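You operate a simulated robot arm through the tools that you are given. There is no shell and no other tool.

Carry out the task below with a simulated robot arm. There is one attempt and no reset: what you move stays moved.

## Task
Try the blue sample in both rings, then sort it into the Pass or Hold tray.
Fine: Pass tray if the Go ring goes through and the No-go ring stops, else Hold tray. Both slides end back; the other samples stay.

Only the result counts: the job must be done as asked and must still hold three seconds after the hand-in. Knocking over, shifting, dropping, spilling or breaking anything else fails it.

## Robot
A 6-joint arm with a two-finger gripper, fixed in place. Base frame: the origin is at the foot of the arm, x ahead of it, y to its left, z up; the work surface is at about z = 1055. Units: mm, degrees, N and s.
Its first joint turns from -166.0 to 166.0 degrees. Payload 3.43 kg.
Tool frame: the origin (TCP) lies between the finger pads and is the grasp point; the fingertips stand 20 mm ahead of it; z points along the fingers, y is the line along which they close. Largest opening 190 mm; the body of the gripper starts 248 mm behind the TCP.
Orientation is told as [roll, pitch, yaw] about the base's x, y, z axes, in that order, counted from this pose: with the fingers straight down and closing along the base's y, the tool's x points along the base's -x, its y along +y and its z along -z.

## Interface
- The arm moves only by the tool servo_tool. Its argument "steps" is a list that holds one entry, the list of rows, each a list of 7 numbers: the shift along the base's x, y, z in m, then the turn, a rotation vector about the base's x, y, z in degrees, then the closure in counts, from 0 (fully open) to 255 (shut). In form: [[[x, y, z, wx, wy, wz, claw], ...]]. A call has 1 to 20 rows; each row is the pose to reach, as a shift and turn from the pose commanded when the call began. Each row takes 0.2 s and may step no farther than 50 mm and 8.6 degrees from the row before; otherwise, or with a gripper value out of range, the whole call is refused. A pose out of reach is approached as far as the arm can. The call stops where the force on the tool passes 90 N (or 10 N more than at its start, if that is more) or the arm is blocked; 0.2 s more then pass. Each finger travels about 153 mm/s and halts on what it meets, pressing with about 43 N; the grip force reading is that of the motor and also rises with nothing between the fingers. The clock runs only during rows and for 0.2 s after the last one: add rows that repeat a pose to give the fingers time. The reply holds the time, the measured pose of the TCP, the force on the tool along the base axes, the opening and the grip force, in the units named above and with some noise, with the torque about the TCP (base axes, N m) and any sound that the robot's microphone picked up.
- Cameras (640 x 400 px; columns grow to the right, rows downward): "scene" is fixed at [54, 650.3, 1780.7]; the picture's right is [-0.73, -0.68, 0.00], its down [-0.41, 0.45, -0.79] and it looks along [0.54, -0.58, -0.61] (base axes); focal length 348 px, centre (320, 200). "wrist" rides on the gripper at [70, -8, -288] in the tool frame; the picture's right is [0.12, 0.99, 0.00], its down [-0.96, 0.11, -0.25] and it looks along [-0.25, 0.03, 0.97] (tool axes); focal length 261 px, centre (320, 200). There is no depth. A picture from a camera that has moved, and an enlarged one, comes with that camera's place and axes in the base frame and with its lens. The place of the scene camera against the robot may be out by one fixed shift of up to 12 mm in any direction.
- get_image(camera): a new picture of that camera. No time passes.
- raise_lower(by): slides the trunk up (or, below 0, down) by that many mm; the arm rides with it, the base frame stays. It gives what a move gives, with no picture.
- zoom(camera, box): a new picture of the part [left, top, right, bottom] of that camera's present view, enlarged. No time passes.
- job_done(): hands the job in; it is judged then, once.

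Nothing tells you positions but the pictures and the camera data. Unless the task says otherwise, let go and move clear before handing in.

The tools are called after "Request:" by a JSON object that holds its "op" and its "data". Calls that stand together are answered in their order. servo_tool: Moves the arm, as the interface text tells. Its arguments: {"type":"object","properties":{"steps":{"type":"array","items":{"type":"array","items":{"type":"array","items":{"type":"number"}}}}},"required":["steps"]} The other tools are called the same way: raise_lower (by) slides the trunk up or down; get_image (camera) takes a picture; zoom (camera, box) takes an enlarged picture of a part of a camera's view; job_done () hands the job in.

At the start:

```text
time: 0.0
eef_pos: [702.8, -168.0, 1331.0]
ee_rot: [0.0, 0.0, 0.2]
wrist_force: [-0.3, -0.2, -0.4]
moment: [0.01, -0.01, 0.02]
width: 190.3
grip_force: 0.0
trunk travel left (down, up): [-300.0, 140.0]
```

scene: 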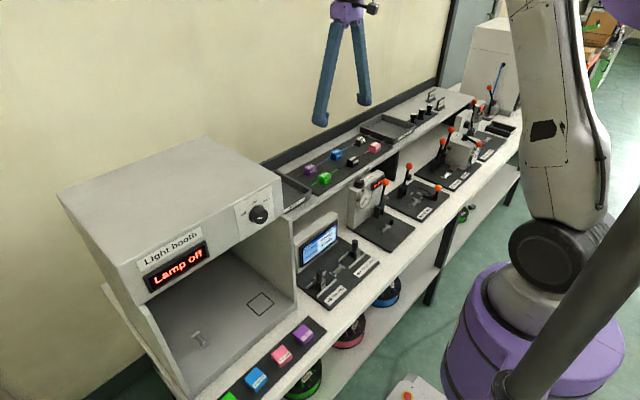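
wrist: 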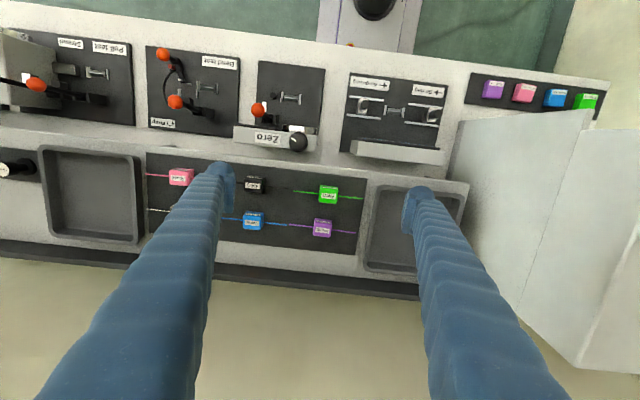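

I see a bench with several test stations, a raised shelf with sample blocks and trays, and swatches near the light booth. I'll zoom in to identify the rings, slides and trays before moving.

Request:
{"op": "zoom", "data": {"camera": "scene", "box": [260, 80, 420, 180]}}

Request:
{"op": "zoom", "data": {"camera": "scene", "box": [280, 200, 400, 320]}}

Request:
{"op": "zoom", "data": {"camera": "scene", "box": [380, 50, 540, 200]}}

Request:
{"op": "zoom", "data": {"camera": "wrist", "box": [340, 60, 470, 170]}}

Request:
{"op": "zoom", "data": {"camera": "wrist", "box": [140, 150, 480, 310]}}

Request:
{"op": "zoom", "data": {"camera": "wrist", "box": [0, 20, 330, 190]}}

```text
4.00 times, centred on (340, 130) of scene
camera zoom: at [54.0, 650.3, 1780.7], right [-0.73, -0.68, 0.0], down [-0.41, 0.45, -0.79], along [0.54, -0.58, -0.61], focal length 1394 px, centre (240, 480)
```

zoom: 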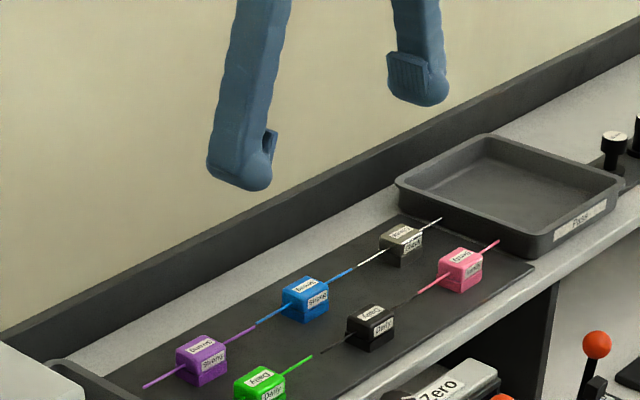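

```text
3.33 times, centred on (340, 260) of scene
camera zoom: at [54.0, 650.3, 1780.7], right [-0.73, -0.68, 0.0], down [-0.41, 0.45, -0.79], along [0.54, -0.58, -0.61], focal length 1161 px, centre (253, 0)
```

zoom: 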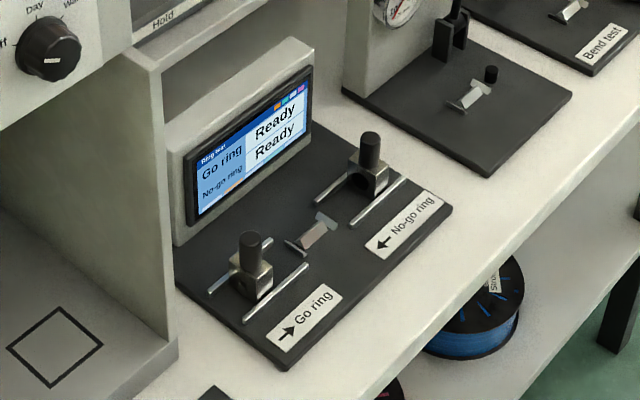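

```text
2.67 times, centred on (460, 125) of scene
camera zoom: at [54.0, 650.3, 1780.7], right [-0.73, -0.68, 0.0], down [-0.41, 0.45, -0.79], along [0.54, -0.58, -0.61], focal length 929 px, centre (-53, 400)
```

zoom: 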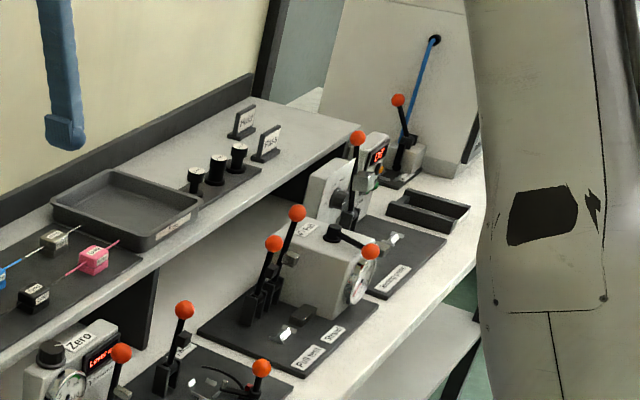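

```text
3.64 times, centred on (405, 115) of wrist
camera zoom: at [632.8, -174.8, 1618.7], right [-0.12, 0.99, 0.0], down [0.96, 0.12, 0.25], along [0.24, 0.03, -0.97], focal length 948 px, centre (11, 509)
```

zoom: 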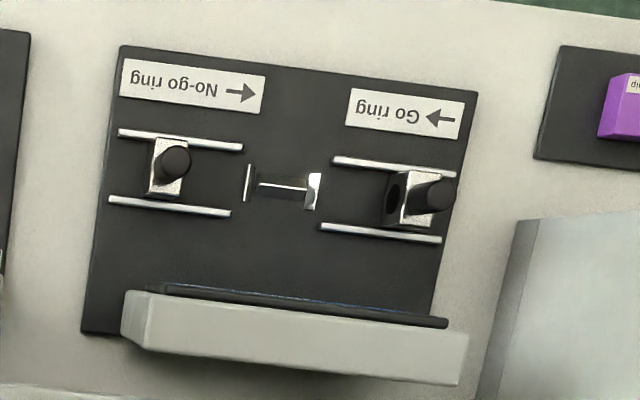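

```text
1.88 times, centred on (310, 230) of wrist
camera zoom: at [632.8, -174.8, 1618.7], right [-0.12, 0.99, 0.0], down [0.96, 0.12, 0.25], along [0.24, 0.03, -0.97], focal length 491 px, centre (339, 144)
```

zoom: 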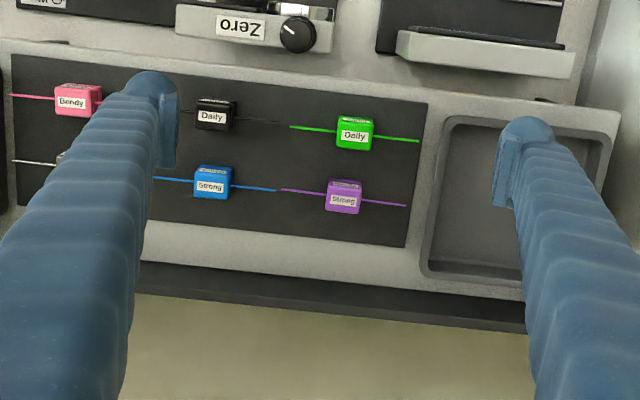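

```text
1.94 times, centred on (165, 105) of wrist
camera zoom: at [632.8, -174.8, 1618.7], right [-0.12, 0.99, 0.0], down [0.96, 0.12, 0.25], along [0.24, 0.03, -0.97], focal length 506 px, centre (621, 384)
```

zoom: 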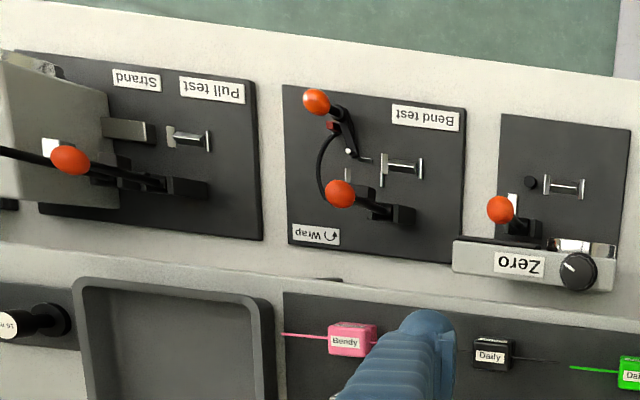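

The samples sit on a raised shelf (about z 1055, blue near x 833, y −299), and the ring station is lower, near x 554, y 24, z ~860. I'll zoom in further before planning the grasp.

Request:
{"op": "zoom", "data": {"camera": "wrist", "box": [220, 190, 290, 240]}}

Request:
{"op": "zoom", "data": {"camera": "wrist", "box": [360, 90, 440, 140]}}

Request:
{"op": "zoom", "data": {"camera": "scene", "box": [320, 140, 360, 170]}}

Request:
{"op": "zoom", "data": {"camera": "scene", "box": [300, 230, 380, 300]}}

Request:
{"op": "zoom", "data": {"camera": "scene", "box": [255, 165, 335, 225]}}

```text
8.00 times, centred on (255, 215) of wrist
camera zoom: at [632.8, -174.8, 1618.7], right [-0.12, 0.99, 0.0], down [0.96, 0.12, 0.25], along [0.24, 0.03, -0.97], focal length 2085 px, centre (840, 80)
```

zoom: 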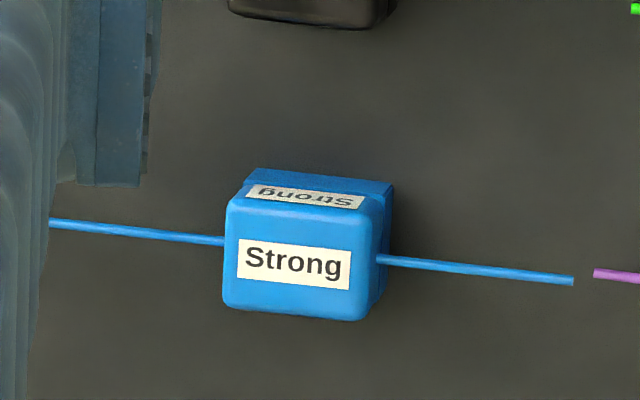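

```text
8.00 times, centred on (400, 115) of wrist
camera zoom: at [632.8, -174.8, 1618.7], right [-0.12, 0.99, 0.0], down [0.96, 0.12, 0.25], along [0.24, 0.03, -0.97], focal length 2085 px, centre (-320, 880)
```

zoom: 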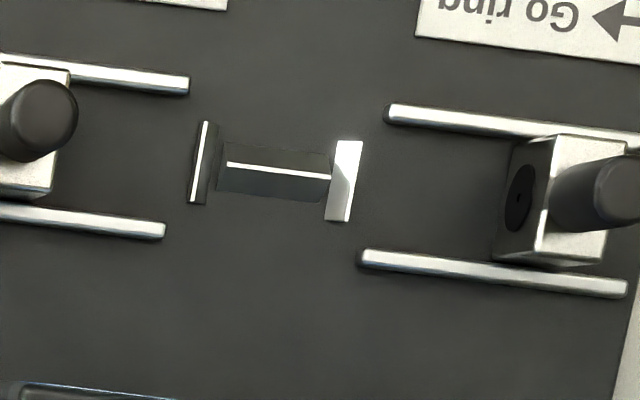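

```text
13.33 times, centred on (340, 155) of scene
camera zoom: at [54.0, 650.3, 1780.7], right [-0.73, -0.68, 0.0], down [-0.41, 0.45, -0.79], along [0.54, -0.58, -0.61], focal length 4645 px, centre (53, 800)
```

zoom: 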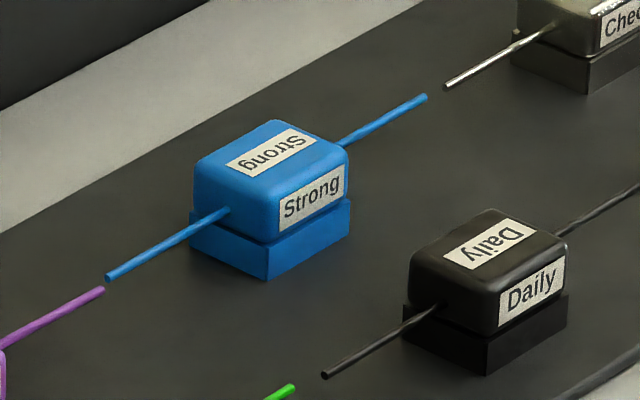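

```text
5.71 times, centred on (340, 265) of scene
camera zoom: at [54.0, 650.3, 1780.7], right [-0.73, -0.68, 0.0], down [-0.41, 0.45, -0.79], along [0.54, -0.58, -0.61], focal length 1991 px, centre (206, -171)
```

zoom: 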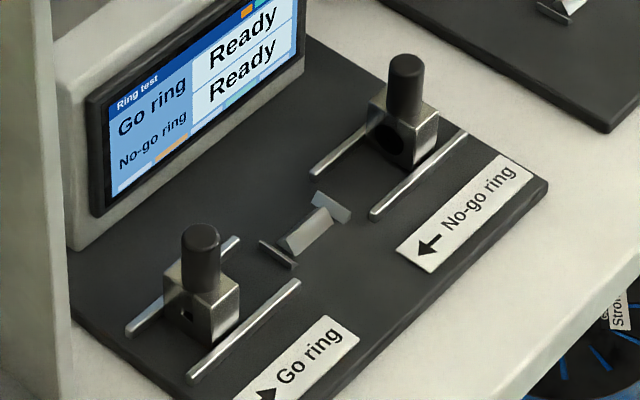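

```text
6.67 times, centred on (295, 195) of scene
camera zoom: at [54.0, 650.3, 1780.7], right [-0.73, -0.68, 0.0], down [-0.41, 0.45, -0.79], along [0.54, -0.58, -0.61], focal length 2323 px, centre (487, 233)
```

zoom: 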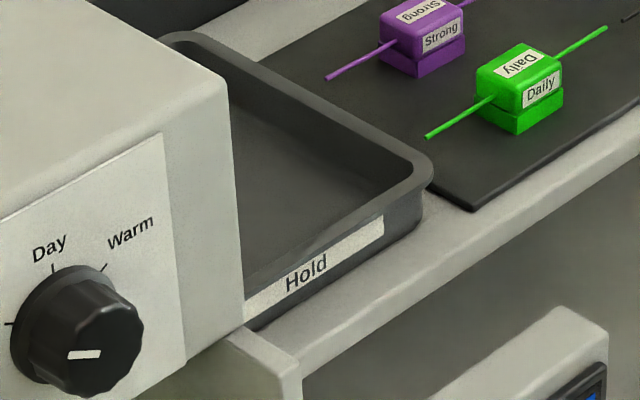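

The ring station has a ridge holder between two end plates, with Go and No-go ring sliders on rails and a status screen; the Hold tray is at left and the Pass tray at far right. I'll move above the blue sample for a second view so I can triangulate it.

Request:
{"op": "servo_tool", "data": {"steps": [[[0.014, -0.03, -0.02, 0, 0, 0, 0], [0.028, -0.06, -0.04, 0, 0, 0, 0], [0.042, -0.09, -0.06, 0, 0, 0, 0], [0.057, -0.122, -0.081, 0, 0, 0, 0], [0.057, -0.122, -0.081, 0, 0, 0, 0]]]}}

Request:
{"op": "get_image", "data": {"camera": "wrist"}}

Request:
{"op": "zoom", "data": {"camera": "wrist", "box": [280, 160, 360, 220]}}

```text
time: 1.2
eef_pos: [759.5, -288.0, 1250.4]
ee_rot: [0.0, 0.1, 0.1]
wrist_force: [-0.9, -0.9, -0.3]
moment: [0.01, -0.03, -0.02]
width: 189.8
grip_force: 0.1
trunk travel left (down, up): [-300.0, 140.0]
```

```text
taken
camera wrist: at [688.6, -296.8, 1538.1], right [-0.12, 0.99, 0.0], down [0.96, 0.12, 0.25], along [0.25, 0.03, -0.97], focal length 261 px, centre (320, 200)
```

wrist: 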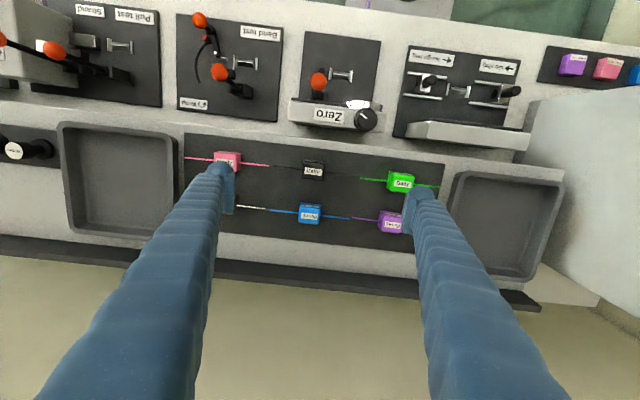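

```text
6.67 times, centred on (320, 190) of wrist
camera zoom: at [688.6, -296.8, 1538.1], right [-0.12, 0.99, 0.0], down [0.96, 0.12, 0.25], along [0.25, 0.03, -0.97], focal length 1738 px, centre (320, 267)
```

zoom: 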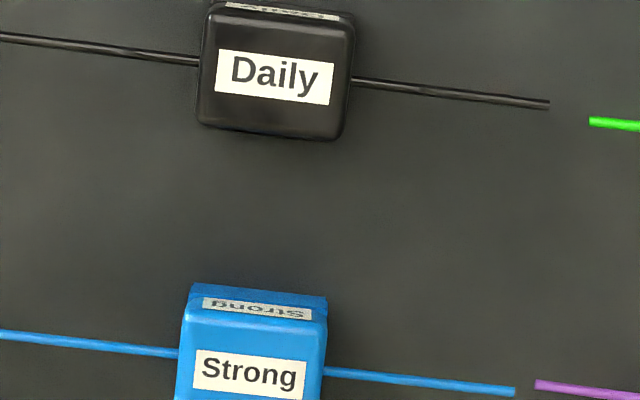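

The blue sample is now nearly centred in the wrist view. I'll zoom in again to measure its edges and wire.

Request:
{"op": "zoom", "data": {"camera": "wrist", "box": [270, 190, 350, 240]}}

Request:
{"op": "zoom", "data": {"camera": "wrist", "box": [390, 40, 540, 150]}}

Request:
{"op": "zoom", "data": {"camera": "scene", "box": [325, 145, 350, 165]}}

```text
8.00 times, centred on (310, 215) of wrist
camera zoom: at [688.6, -296.8, 1538.1], right [-0.12, 0.99, 0.0], down [0.96, 0.12, 0.25], along [0.25, 0.03, -0.97], focal length 2085 px, centre (400, 80)
```

zoom: 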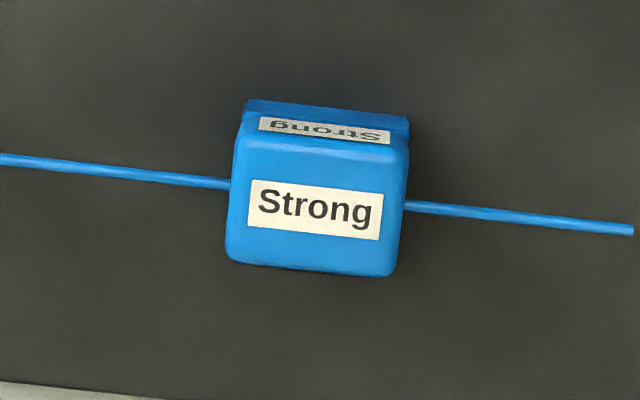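

```text
3.64 times, centred on (465, 95) of wrist
camera zoom: at [688.6, -296.8, 1538.1], right [-0.12, 0.99, 0.0], down [0.96, 0.12, 0.25], along [0.25, 0.03, -0.97], focal length 948 px, centre (-207, 582)
```

zoom: 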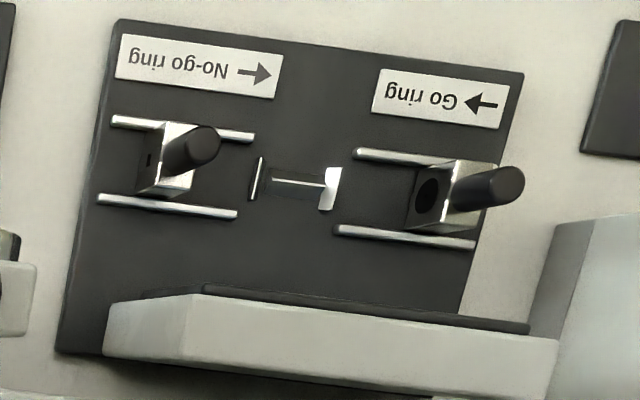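

```text
16.00 times, centred on (338, 155) of scene
camera zoom: at [54.0, 650.3, 1780.7], right [-0.73, -0.68, 0.0], down [-0.41, 0.45, -0.79], along [0.54, -0.58, -0.61], focal length 5574 px, centre (40, 920)
```

zoom: 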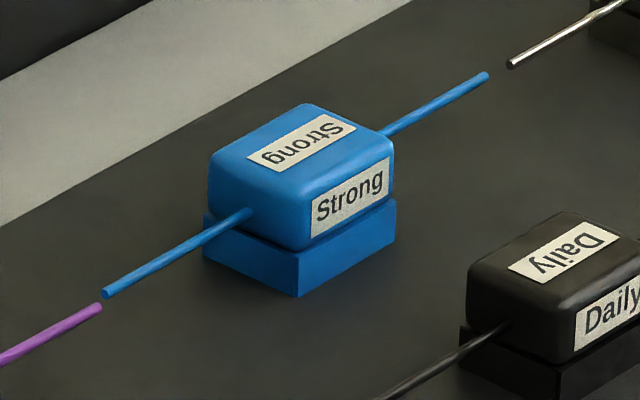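

The blue block measures about 40 by 31 mm, centred near (836, −298), with its wire at z ≈ 1076. It seems to have a lower block under it, so I'll zoom closer to tell whether that is a foot of the sample or a separate stand.

Request:
{"op": "zoom", "data": {"camera": "scene", "box": [332, 149, 344, 160]}}

Request:
{"op": "zoom", "data": {"camera": "scene", "box": [328, 246, 354, 266]}}

Request:
{"op": "zoom", "data": {"camera": "scene", "box": [320, 255, 350, 285]}}

Request:
{"op": "zoom", "data": {"camera": "scene", "box": [342, 234, 372, 264]}}

```text
16.00 times, centred on (338, 154) of scene
camera zoom: at [54.0, 650.3, 1780.7], right [-0.73, -0.68, 0.0], down [-0.41, 0.45, -0.79], along [0.54, -0.58, -0.61], focal length 5574 px, centre (32, 928)
```

zoom: 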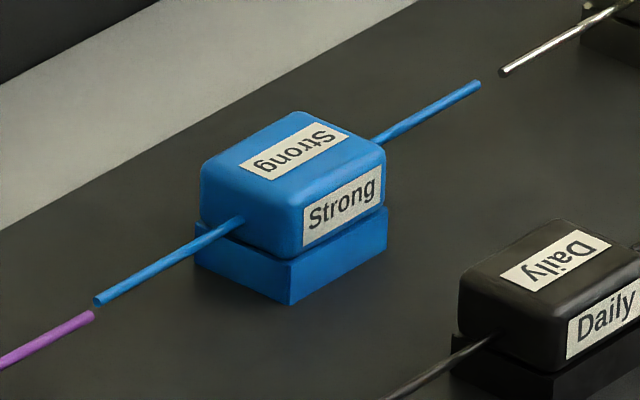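

```text
16.00 times, centred on (341, 256) of scene
camera zoom: at [54.0, 650.3, 1780.7], right [-0.73, -0.68, 0.0], down [-0.41, 0.45, -0.79], along [0.54, -0.58, -0.61], focal length 5574 px, centre (-16, -696)
```

zoom: 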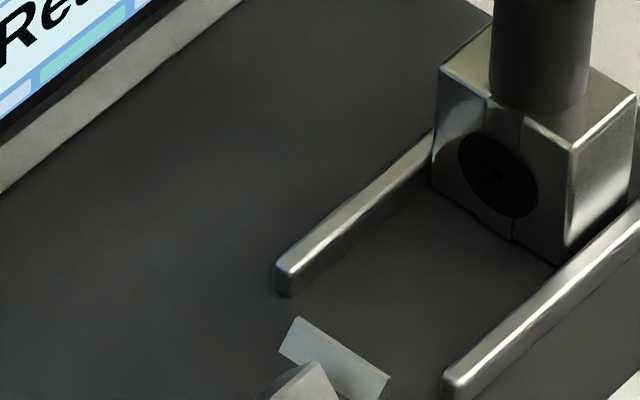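

```text
13.33 times, centred on (335, 270) of scene
camera zoom: at [54.0, 650.3, 1780.7], right [-0.73, -0.68, 0.0], down [-0.41, 0.45, -0.79], along [0.54, -0.58, -0.61], focal length 4645 px, centre (120, -733)
```

zoom: 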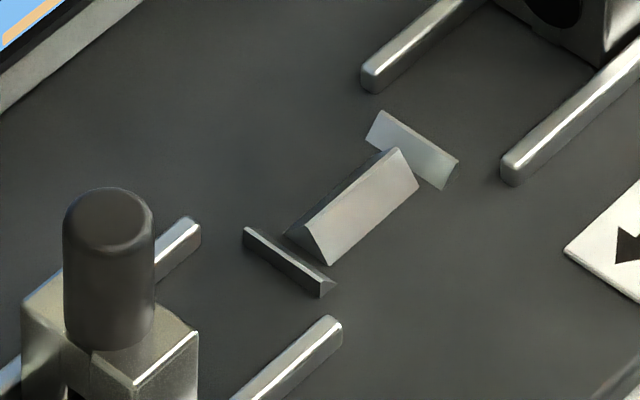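

```text
13.33 times, centred on (357, 249) of scene
camera zoom: at [54.0, 650.3, 1780.7], right [-0.73, -0.68, 0.0], down [-0.41, 0.45, -0.79], along [0.54, -0.58, -0.61], focal length 4645 px, centre (-173, -453)
```

zoom: 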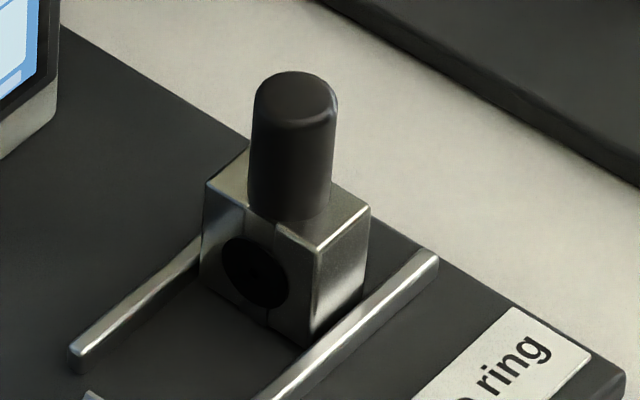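

The holder ridge looks about 10 mm high with low sloped end stops. I'll zoom in on the other samples and stations to understand how the sample blocks seat.

Request:
{"op": "zoom", "data": {"camera": "scene", "box": [350, 132, 390, 160]}}

Request:
{"op": "zoom", "data": {"camera": "scene", "box": [300, 155, 340, 190]}}

Request:
{"op": "zoom", "data": {"camera": "scene", "box": [220, 310, 340, 400]}}

Request:
{"op": "zoom", "data": {"camera": "scene", "box": [360, 90, 420, 150]}}

Request:
{"op": "zoom", "data": {"camera": "wrist", "box": [40, 100, 200, 260]}}

```text
14.29 times, centred on (370, 146) of scene
camera zoom: at [54.0, 650.3, 1780.7], right [-0.73, -0.68, 0.0], down [-0.41, 0.45, -0.79], along [0.54, -0.58, -0.61], focal length 4977 px, centre (-394, 971)
```

zoom: 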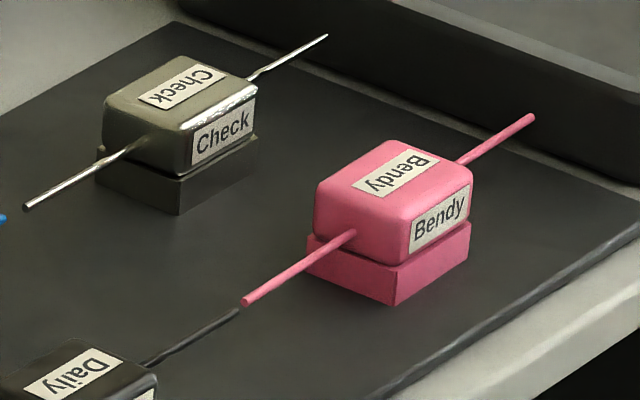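

```text
11.43 times, centred on (320, 172) of scene
camera zoom: at [54.0, 650.3, 1780.7], right [-0.73, -0.68, 0.0], down [-0.41, 0.45, -0.79], along [0.54, -0.58, -0.61], focal length 3982 px, centre (320, 514)
```

zoom: 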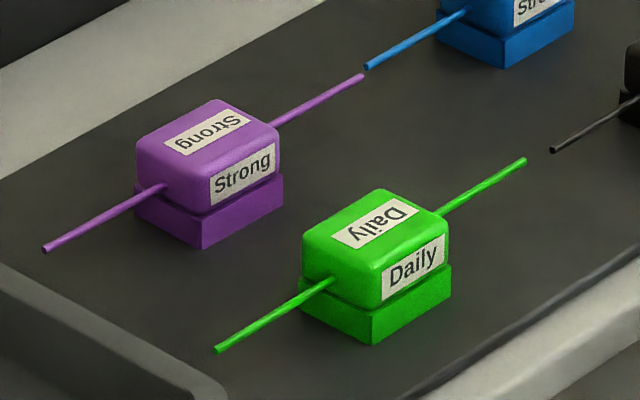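

```text
4.44 times, centred on (280, 355) of scene
camera zoom: at [54.0, 650.3, 1780.7], right [-0.73, -0.68, 0.0], down [-0.41, 0.45, -0.79], along [0.54, -0.58, -0.61], focal length 1548 px, centre (498, -489)
```

zoom: 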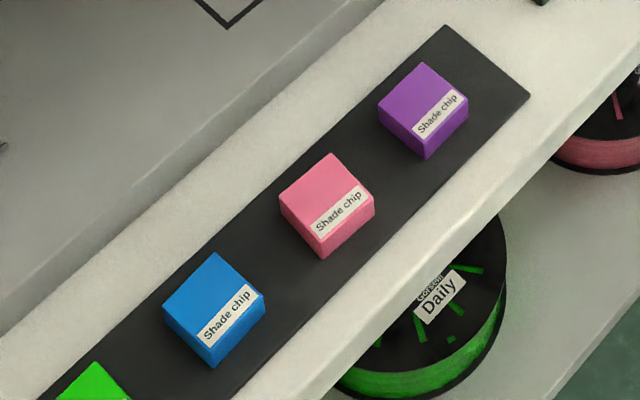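

```text
6.67 times, centred on (390, 120) of scene
camera zoom: at [54.0, 650.3, 1780.7], right [-0.73, -0.68, 0.0], down [-0.41, 0.45, -0.79], along [0.54, -0.58, -0.61], focal length 2323 px, centre (-147, 733)
```

zoom: 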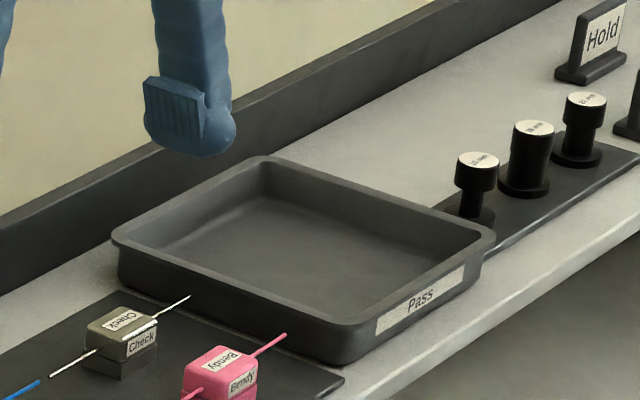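

```text
2.50 times, centred on (120, 180) of wrist
camera zoom: at [688.6, -296.8, 1538.1], right [-0.12, 0.99, 0.0], down [0.96, 0.12, 0.25], along [0.25, 0.03, -0.97], focal length 652 px, centre (820, 250)
```

zoom: 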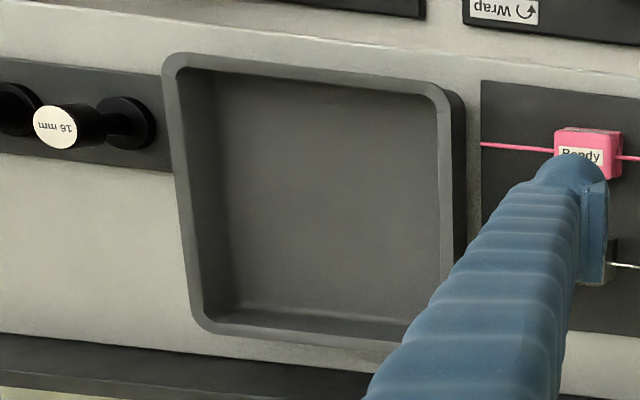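

The sample's wire runs parallel to y, so I'll grasp the block across x with the gripper turned 90°. Before that I'll turn the gripper and hover near the ring station to measure it accurately.

Request:
{"op": "servo_tool", "data": {"steps": [[[-0.0175, 0.0188, 0, 0, 0, 8.18, 0], [-0.035, 0.0376, 0, 0, 0, 16.36, 0], [-0.0525, 0.0564, 0, 0, 0, 24.54, 0], [-0.07, 0.0752, 0, 0, 0, 32.72, 0], [-0.0875, 0.094, 0, 0, 0, 40.9, 0], [-0.105, 0.1128, 0, 0, 0, 49.08, 0], [-0.1225, 0.1316, 0, 0, 0, 57.26, 0], [-0.14, 0.1504, 0, 0, 0, 65.44, 0], [-0.1575, 0.1692, 0, 0, 0, 73.62, 0], [-0.175, 0.188, 0, 0, 0, 81.8, 0], [-0.1925, 0.207, 0, 0, 0, 89.9, 0], [-0.1925, 0.207, 0, 0, 0, 89.9, 0]]]}}

Request:
{"op": "get_image", "data": {"camera": "wrist"}}

Request:
{"op": "get_image", "data": {"camera": "scene"}}

```text
time: 3.8
eef_pos: [567.5, -80.9, 1249.3]
ee_rot: [0.2, 0.1, 90.0]
wrist_force: [0.2, -0.8, 0.3]
moment: [-0.02, 0.02, -0.01]
width: 190.0
grip_force: 0.1
trunk travel left (down, up): [-300.0, 140.0]
```

```text
taken
camera wrist: at [576.7, -151.5, 1536.9], right [-0.99, -0.12, 0.0], down [-0.12, 0.96, 0.25], along [-0.03, 0.25, -0.97], focal length 261 px, centre (320, 200)
```

wrist: 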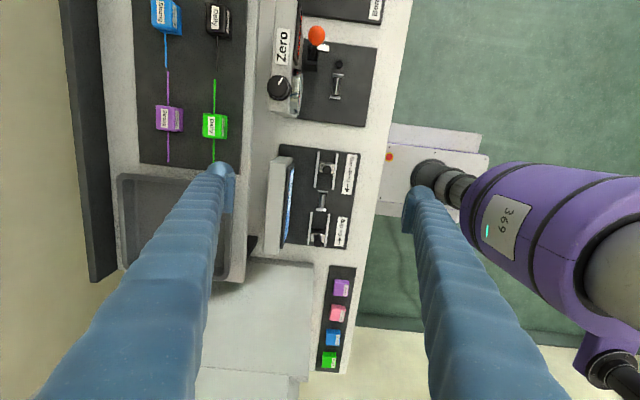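

```text
taken
```

scene: 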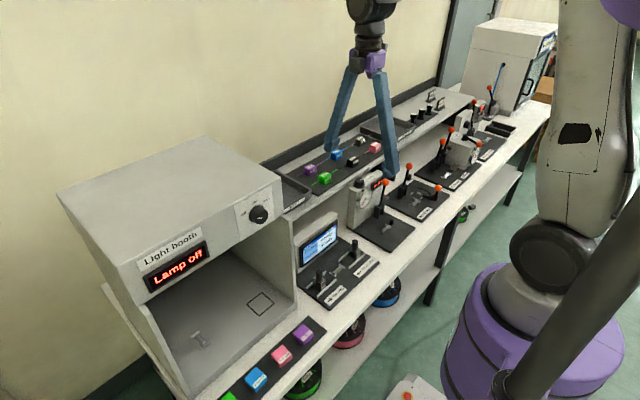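

The gripper is turned and the ring station is nearly centred below. I'll zoom in for its geometry.

Request:
{"op": "zoom", "data": {"camera": "wrist", "box": [260, 140, 380, 260]}}

Request:
{"op": "zoom", "data": {"camera": "wrist", "box": [295, 180, 345, 220]}}

Request:
{"op": "zoom", "data": {"camera": "wrist", "box": [290, 200, 350, 250]}}

Request:
{"op": "zoom", "data": {"camera": "wrist", "box": [290, 145, 350, 195]}}

```text
3.33 times, centred on (320, 200) of wrist
camera zoom: at [576.7, -151.5, 1536.9], right [-0.99, -0.12, 0.0], down [-0.12, 0.96, 0.25], along [-0.03, 0.25, -0.97], focal length 869 px, centre (320, 200)
```

zoom: 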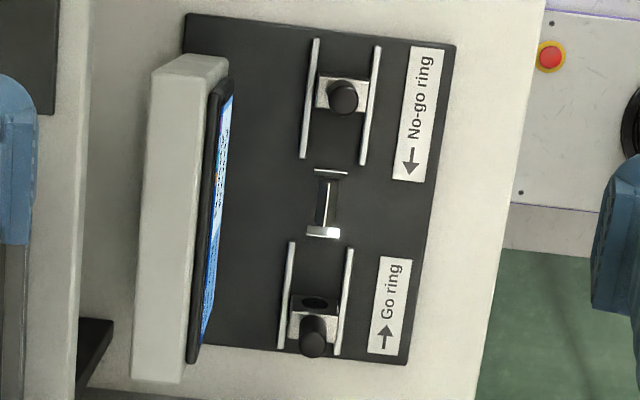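

```text
10.00 times, centred on (320, 200) of wrist
camera zoom: at [576.7, -151.5, 1536.9], right [-0.99, -0.12, 0.0], down [-0.12, 0.96, 0.25], along [-0.03, 0.25, -0.97], focal length 2606 px, centre (320, 200)
```

zoom: 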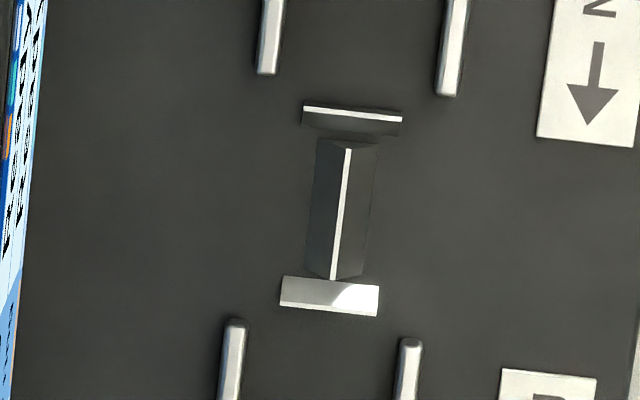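

```text
8.00 times, centred on (320, 225) of wrist
camera zoom: at [576.7, -151.5, 1536.9], right [-0.99, -0.12, 0.0], down [-0.12, 0.96, 0.25], along [-0.03, 0.25, -0.97], focal length 2085 px, centre (320, 0)
```

zoom: 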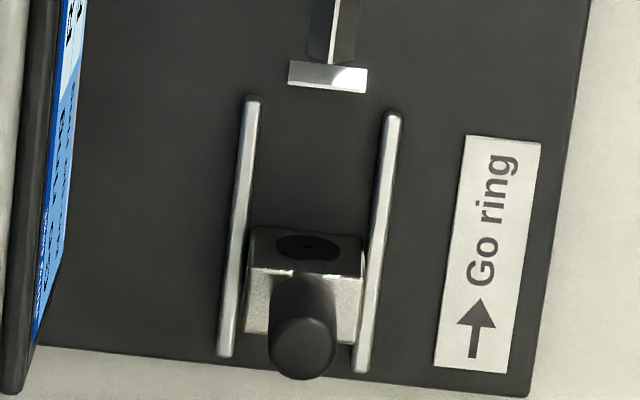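

```text
8.00 times, centred on (320, 170) of wrist
camera zoom: at [576.7, -151.5, 1536.9], right [-0.99, -0.12, 0.0], down [-0.12, 0.96, 0.25], along [-0.03, 0.25, -0.97], focal length 2085 px, centre (320, 440)
```

zoom: 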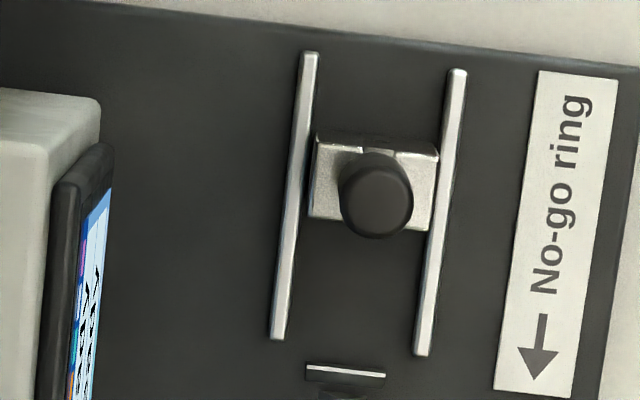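

From triangulation the ridge apex is near (550, 23, 865), and I want better depth. I'll lower the camera closer to the station with the fingers open and clear of everything.

Request:
{"op": "servo_tool", "data": {"steps": [[[-0.004, 0.02, -0.037, 0, 0, 0, 0], [-0.008, 0.04, -0.074, 0, 0, 0, 0], [-0.013, 0.06, -0.112, 0, 0, 0, 0], [-0.0175, 0.081, -0.149, 0, 0, 0, 0], [-0.0175, 0.081, -0.149, 0, 0, 0, 0]]]}}

Request:
{"op": "get_image", "data": {"camera": "wrist"}}

Request:
{"op": "zoom", "data": {"camera": "wrist", "box": [280, 140, 360, 200]}}

Request:
{"op": "zoom", "data": {"camera": "wrist", "box": [280, 180, 360, 240]}}

Request:
{"op": "zoom", "data": {"camera": "wrist", "box": [280, 90, 360, 150]}}

```text
time: 5.0
eef_pos: [548.6, -0.2, 1100.7]
ee_rot: [0.0, 0.0, 90.0]
wrist_force: [0.0, 0.0, -1.0]
moment: [-0.05, -0.01, -0.04]
width: 190.1
grip_force: 0.1
trunk travel left (down, up): [-300.0, 140.0]
```

```text
taken
camera wrist: at [557.6, -70.9, 1387.5], right [-0.99, -0.12, 0.0], down [-0.11, 0.96, 0.25], along [-0.03, 0.25, -0.97], focal length 261 px, centre (320, 200)
```

wrist: 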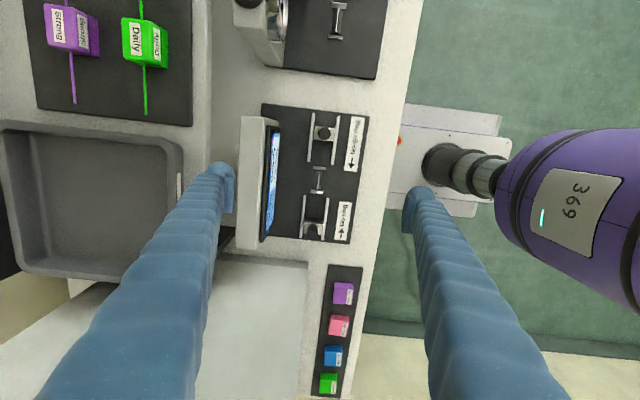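

```text
6.67 times, centred on (320, 170) of wrist
camera zoom: at [557.6, -70.9, 1387.5], right [-0.99, -0.12, 0.0], down [-0.11, 0.96, 0.25], along [-0.03, 0.25, -0.97], focal length 1738 px, centre (320, 400)
```

zoom: 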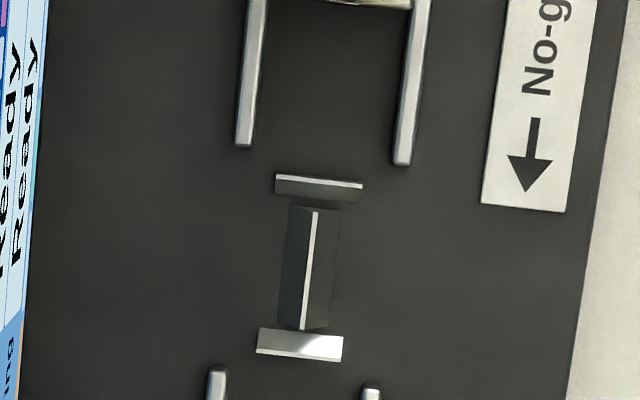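

```text
6.67 times, centred on (320, 210) of wrist
camera zoom: at [557.6, -70.9, 1387.5], right [-0.99, -0.12, 0.0], down [-0.11, 0.96, 0.25], along [-0.03, 0.25, -0.97], focal length 1738 px, centre (320, 133)
```

zoom: 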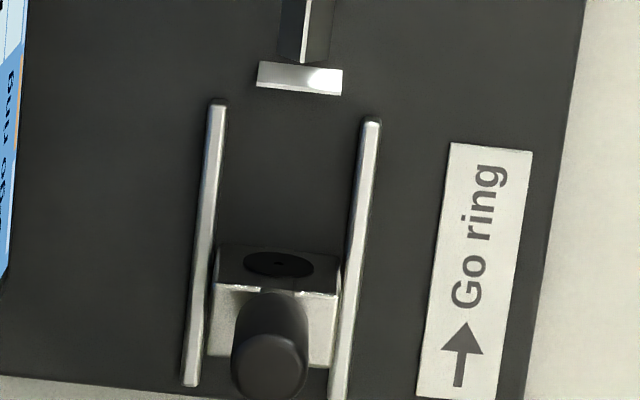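

```text
6.67 times, centred on (320, 120) of wrist
camera zoom: at [557.6, -70.9, 1387.5], right [-0.99, -0.12, 0.0], down [-0.11, 0.96, 0.25], along [-0.03, 0.25, -0.97], focal length 1738 px, centre (320, 733)
```

zoom: 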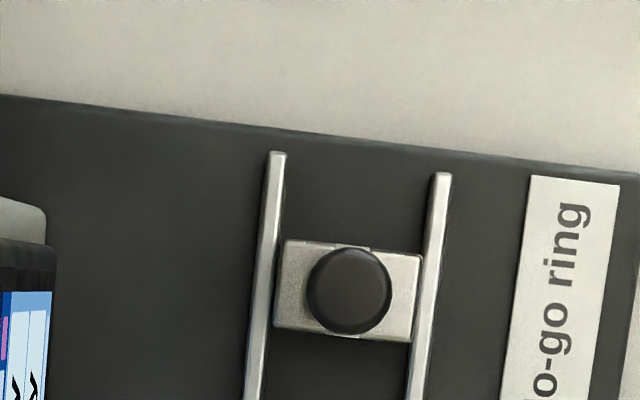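

The ridge apex sits at about (549.6, 22, 867) with the plate at about 857, and the sample's foot should seat between the end stops. Next I'll rise, travel to above the blue sample and pre-close the fingers to about 60 mm.

Request:
{"op": "servo_tool", "data": {"steps": [[[0, 0, 0.05, 0, 0, 0, 0], [0, 0, 0.1, 0, 0, 0, 0], [0.032, -0.033, 0.1, 0, 0, 0, 0], [0.064, -0.066, 0.1, 0, 0, 0, 20], [0.096, -0.099, 0.1, 0, 0, 0, 40], [0.128, -0.132, 0.1, 0, 0, 0, 60], [0.16, -0.165, 0.1, 0, 0, 0, 90], [0.192, -0.198, 0.1, 0, 0, 0, 120], [0.224, -0.231, 0.1, 0, 0, 0, 150], [0.256, -0.265, 0.1, 0, 0, 0, 174], [0.287, -0.298, 0.1, 0, 0, 0, 174], [0.287, -0.298, 0.1, 0, 0, 0, 174]]]}}

Request:
{"op": "get_image", "data": {"camera": "wrist"}}

Request:
{"op": "zoom", "data": {"camera": "wrist", "box": [260, 130, 380, 220]}}

Request:
{"op": "zoom", "data": {"camera": "scene", "box": [290, 60, 410, 180]}}

```text
time: 7.6
eef_pos: [836.6, -298.1, 1201.3]
ee_rot: [0.0, 0.0, 90.0]
wrist_force: [-0.2, 0.1, 0.4]
moment: [0.03, -0.02, 0.02]
width: 60.5
grip_force: 0.0
trunk travel left (down, up): [-300.0, 140.0]
```

```text
taken
camera wrist: at [844.4, -368.5, 1489.6], right [-0.99, -0.12, 0.0], down [-0.12, 0.96, 0.25], along [-0.03, 0.25, -0.97], focal length 261 px, centre (320, 200)
```

wrist: 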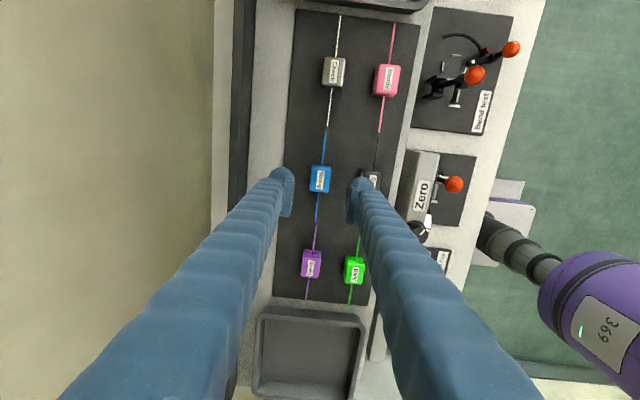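

```text
4.44 times, centred on (320, 175) of wrist
camera zoom: at [844.4, -368.5, 1489.6], right [-0.99, -0.12, 0.0], down [-0.12, 0.96, 0.25], along [-0.03, 0.25, -0.97], focal length 1158 px, centre (320, 311)
```

zoom: 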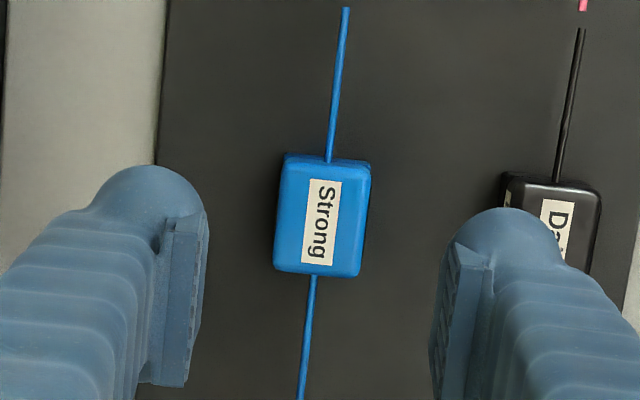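

```text
3.33 times, centred on (350, 120) of scene
camera zoom: at [54.0, 650.3, 1780.7], right [-0.73, -0.68, 0.0], down [-0.41, 0.45, -0.79], along [0.54, -0.58, -0.61], focal length 1161 px, centre (220, 467)
```

zoom: 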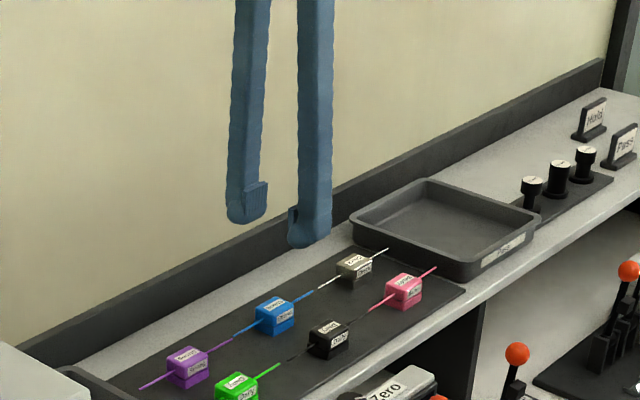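

The gripper is centred over the blue block (measured at 835.3, −298.0) with a finger on each x side, clear of the black sample. I'll descend to about z 1090, checking force and pictures.

Request:
{"op": "servo_tool", "data": {"steps": [[[-0.001, 0, -0.035, 0, 0, 0, 174], [-0.001, 0, -0.07, 0, 0, 0, 174], [-0.001, 0, -0.095, 0, 0, 0, 174], [-0.001, 0, -0.105, 0, 0, 0, 174], [-0.001, 0, -0.111, 0, 0, 0, 174], [-0.001, 0, -0.111, 0, 0, 0, 174]]]}}

Request:
{"op": "zoom", "data": {"camera": "wrist", "box": [240, 130, 400, 250]}}

Request:
{"op": "zoom", "data": {"camera": "scene", "box": [310, 120, 370, 170]}}

```text
time: 9.0
eef_pos: [836.9, -298.6, 1089.7]
ee_rot: [0.1, 0.0, 90.0]
wrist_force: [0.4, -0.6, -0.1]
moment: [0.03, 0.0, 0.02]
width: 60.2
grip_force: 0.0
trunk travel left (down, up): [-300.0, 140.0]
```

```text
3.33 times, centred on (320, 190) of wrist
camera zoom: at [844.4, -368.7, 1377.8], right [-0.99, -0.12, 0.0], down [-0.11, 0.96, 0.25], along [-0.03, 0.25, -0.97], focal length 869 px, centre (320, 233)
```

zoom: 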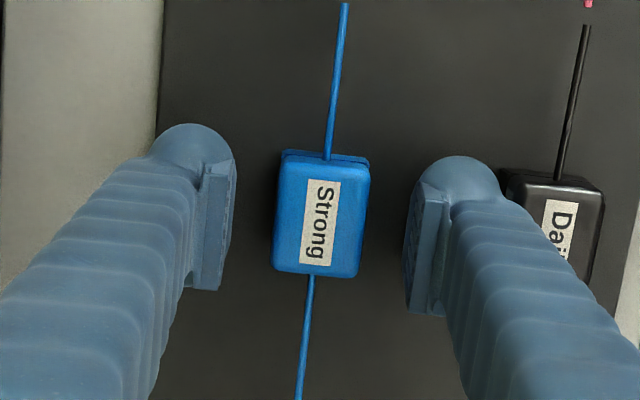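

```text
8.00 times, centred on (340, 145) of scene
camera zoom: at [54.0, 650.3, 1780.7], right [-0.73, -0.68, 0.0], down [-0.41, 0.45, -0.79], along [0.54, -0.58, -0.61], focal length 2787 px, centre (160, 640)
```

zoom: 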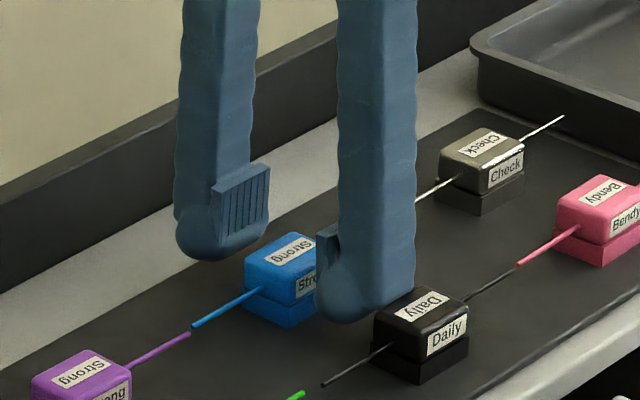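

The fingers straddle the block with clearance and no contact. I'll close the grip now.

Request:
{"op": "servo_tool", "data": {"steps": [[[-0.0015, 0, -0.001, 0, 0, 0, 174], [-0.0015, 0, -0.001, 0, 0, 0, 200], [-0.0015, 0, -0.001, 0, 0, 0, 230], [-0.0015, 0, -0.001, 0, 0, 0, 255], [-0.0015, 0, -0.001, 0, 0, 0, 255], [-0.0015, 0, -0.001, 0, 0, 0, 255]]]}}

Request:
{"op": "zoom", "data": {"camera": "wrist", "box": [240, 130, 400, 250]}}

Request:
{"op": "zoom", "data": {"camera": "scene", "box": [310, 120, 370, 170]}}

```text
time: 10.4
eef_pos: [834.6, -299.2, 1087.7]
ee_rot: [0.1, 0.0, 89.9]
wrist_force: [0.8, -0.4, -0.7]
moment: [0.01, -0.01, 0.0]
width: 30.1
grip_force: 43.6
trunk travel left (down, up): [-300.0, 140.0]
```

```text
3.33 times, centred on (320, 190) of wrist
camera zoom: at [843.1, -368.8, 1376.9], right [-0.99, -0.12, 0.0], down [-0.11, 0.96, 0.25], along [-0.03, 0.25, -0.97], focal length 869 px, centre (320, 233)
```

zoom: 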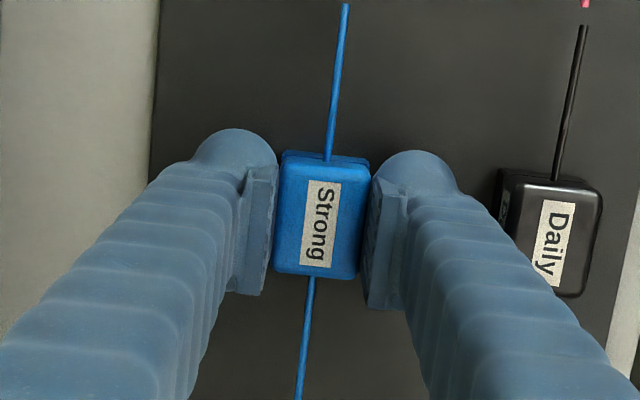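

```text
8.00 times, centred on (340, 145) of scene
camera zoom: at [54.0, 650.3, 1780.7], right [-0.73, -0.68, 0.0], down [-0.41, 0.45, -0.79], along [0.54, -0.58, -0.61], focal length 2787 px, centre (160, 640)
```

zoom: 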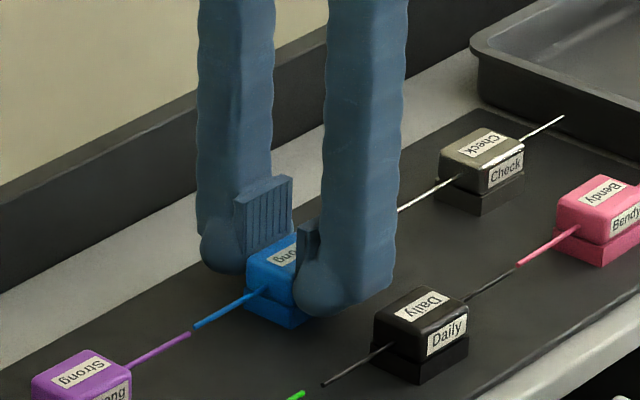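

The block is gripped at 30 mm width with 43 N. I'll lift gently and check that the whole sample, including the foot, comes along.

Request:
{"op": "servo_tool", "data": {"steps": [[[0, 0, 0.01, 0, 0, 0, 255], [0, 0, 0.03, 0, 0, 0, 255], [0, 0, 0.06, 0, 0, 0, 255], [0, 0, 0.1, 0, 0, 0, 255], [0, 0, 0.14, 0, 0, 0, 255], [0, 0, 0.14, 0, 0, 0, 255]]]}}

Request:
{"op": "zoom", "data": {"camera": "wrist", "box": [240, 130, 400, 250]}}

Request:
{"op": "zoom", "data": {"camera": "scene", "box": [310, 80, 370, 130]}}

Request:
{"op": "zoom", "data": {"camera": "scene", "box": [280, 60, 400, 180]}}

```text
time: 11.8
eef_pos: [834.0, -298.4, 1228.6]
ee_rot: [0.2, 0.0, 90.0]
wrist_force: [-0.6, 0.0, 0.2]
moment: [0.01, 0.04, 0.0]
width: 30.1
grip_force: 43.3
trunk travel left (down, up): [-300.0, 140.0]
```

```text
3.33 times, centred on (320, 190) of wrist
camera zoom: at [844.2, -368.7, 1516.6], right [-0.99, -0.12, 0.0], down [-0.11, 0.96, 0.25], along [-0.03, 0.25, -0.97], focal length 869 px, centre (320, 233)
```

zoom: 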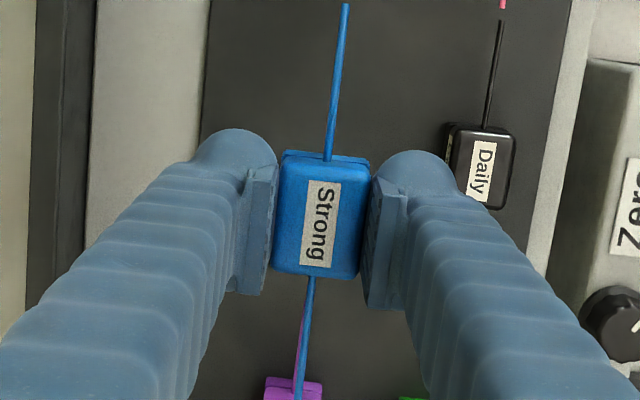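

```text
8.00 times, centred on (340, 105) of scene
camera zoom: at [54.0, 650.3, 1780.7], right [-0.73, -0.68, 0.0], down [-0.41, 0.45, -0.79], along [0.54, -0.58, -0.61], focal length 2787 px, centre (160, 960)
```

zoom: 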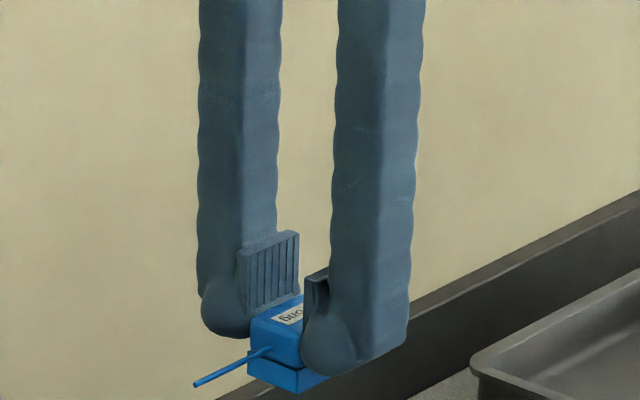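

```text
3.33 times, centred on (340, 120) of scene
camera zoom: at [54.0, 650.3, 1780.7], right [-0.73, -0.68, 0.0], down [-0.41, 0.45, -0.79], along [0.54, -0.58, -0.61], focal length 1161 px, centre (253, 467)
```

zoom: 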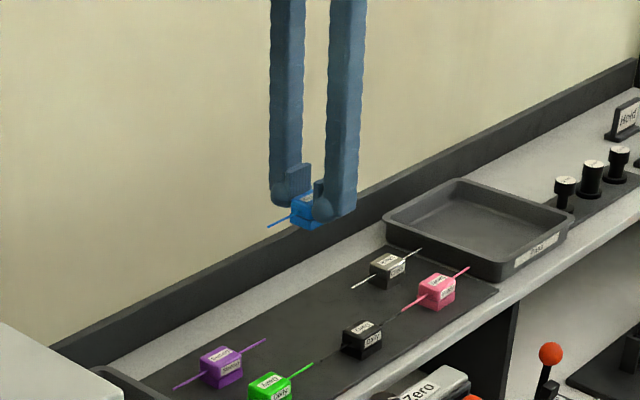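

The full sample, foot included, is held firmly and the rack spot is empty. I'll carry it across at height to above the ring station.

Request:
{"op": "servo_tool", "data": {"steps": [[[-0.0315, 0.0355, 0, 0, 0, 0, 255], [-0.063, 0.071, 0, 0, 0, 0, 255], [-0.0945, 0.1065, 0, 0, 0, 0, 255], [-0.126, 0.142, 0, 0, 0, 0, 255], [-0.1575, 0.1775, 0, 0, 0, 0, 255], [-0.189, 0.213, 0, 0, 0, 0, 255], [-0.2205, 0.2485, 0, 0, 0, 0, 255], [-0.252, 0.284, 0, 0, 0, 0, 255], [-0.2835, 0.3193, 0, 0, 0, 0, 255], [-0.2835, 0.3193, -0.04, 0, 0, 0, 255], [-0.2835, 0.3193, -0.08, 0, 0, 0, 255], [-0.2835, 0.3193, -0.12, 0, 0, 0, 255], [-0.2835, 0.3193, -0.16, 0, 0, 0, 255], [-0.2835, 0.3193, -0.2, 0, 0, 0, 255], [-0.2835, 0.3193, -0.2, 0, 0, 0, 255]]]}}

Request:
{"op": "get_image", "data": {"camera": "wrist"}}

Request:
{"op": "get_image", "data": {"camera": "scene"}}

Request:
{"op": "zoom", "data": {"camera": "wrist", "box": [240, 100, 400, 250]}}

```text
time: 15.0
eef_pos: [549.7, 22.0, 1028.9]
ee_rot: [0.0, 0.1, 90.0]
wrist_force: [-0.9, -0.3, -0.2]
moment: [0.04, -0.03, 0.0]
width: 29.7
grip_force: 42.9
trunk travel left (down, up): [-300.0, 140.0]
```

```text
taken
camera wrist: at [558.8, -48.7, 1317.0], right [-0.99, -0.12, 0.0], down [-0.11, 0.96, 0.25], along [-0.03, 0.25, -0.97], focal length 261 px, centre (320, 200)
```

wrist: 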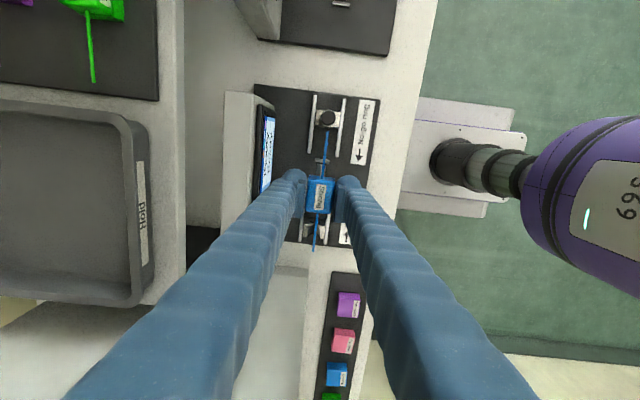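

```text
taken
```

scene: 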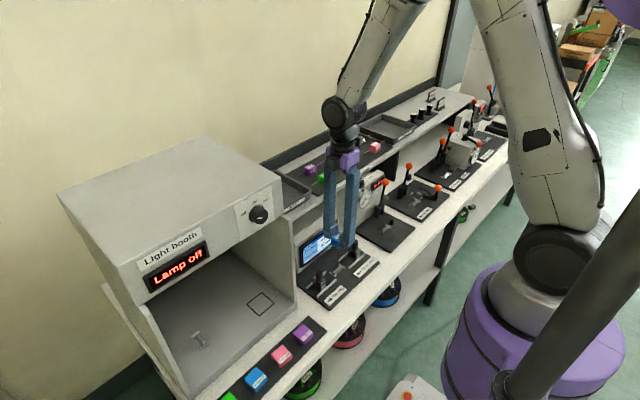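

```text
2.67 times, centred on (320, 175) of wrist
camera zoom: at [558.8, -48.7, 1317.0], right [-0.99, -0.12, 0.0], down [-0.11, 0.96, 0.25], along [-0.03, 0.25, -0.97], focal length 695 px, centre (320, 267)
```

zoom: 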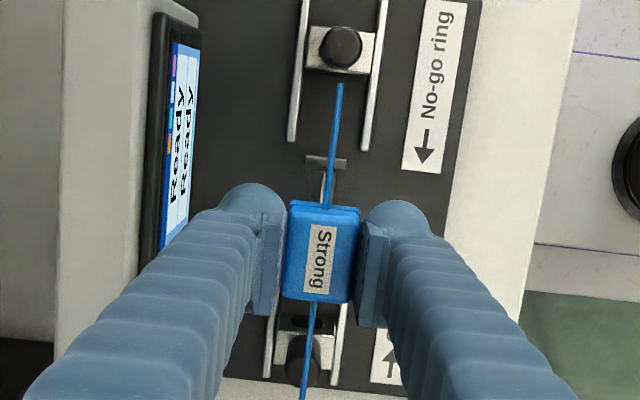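

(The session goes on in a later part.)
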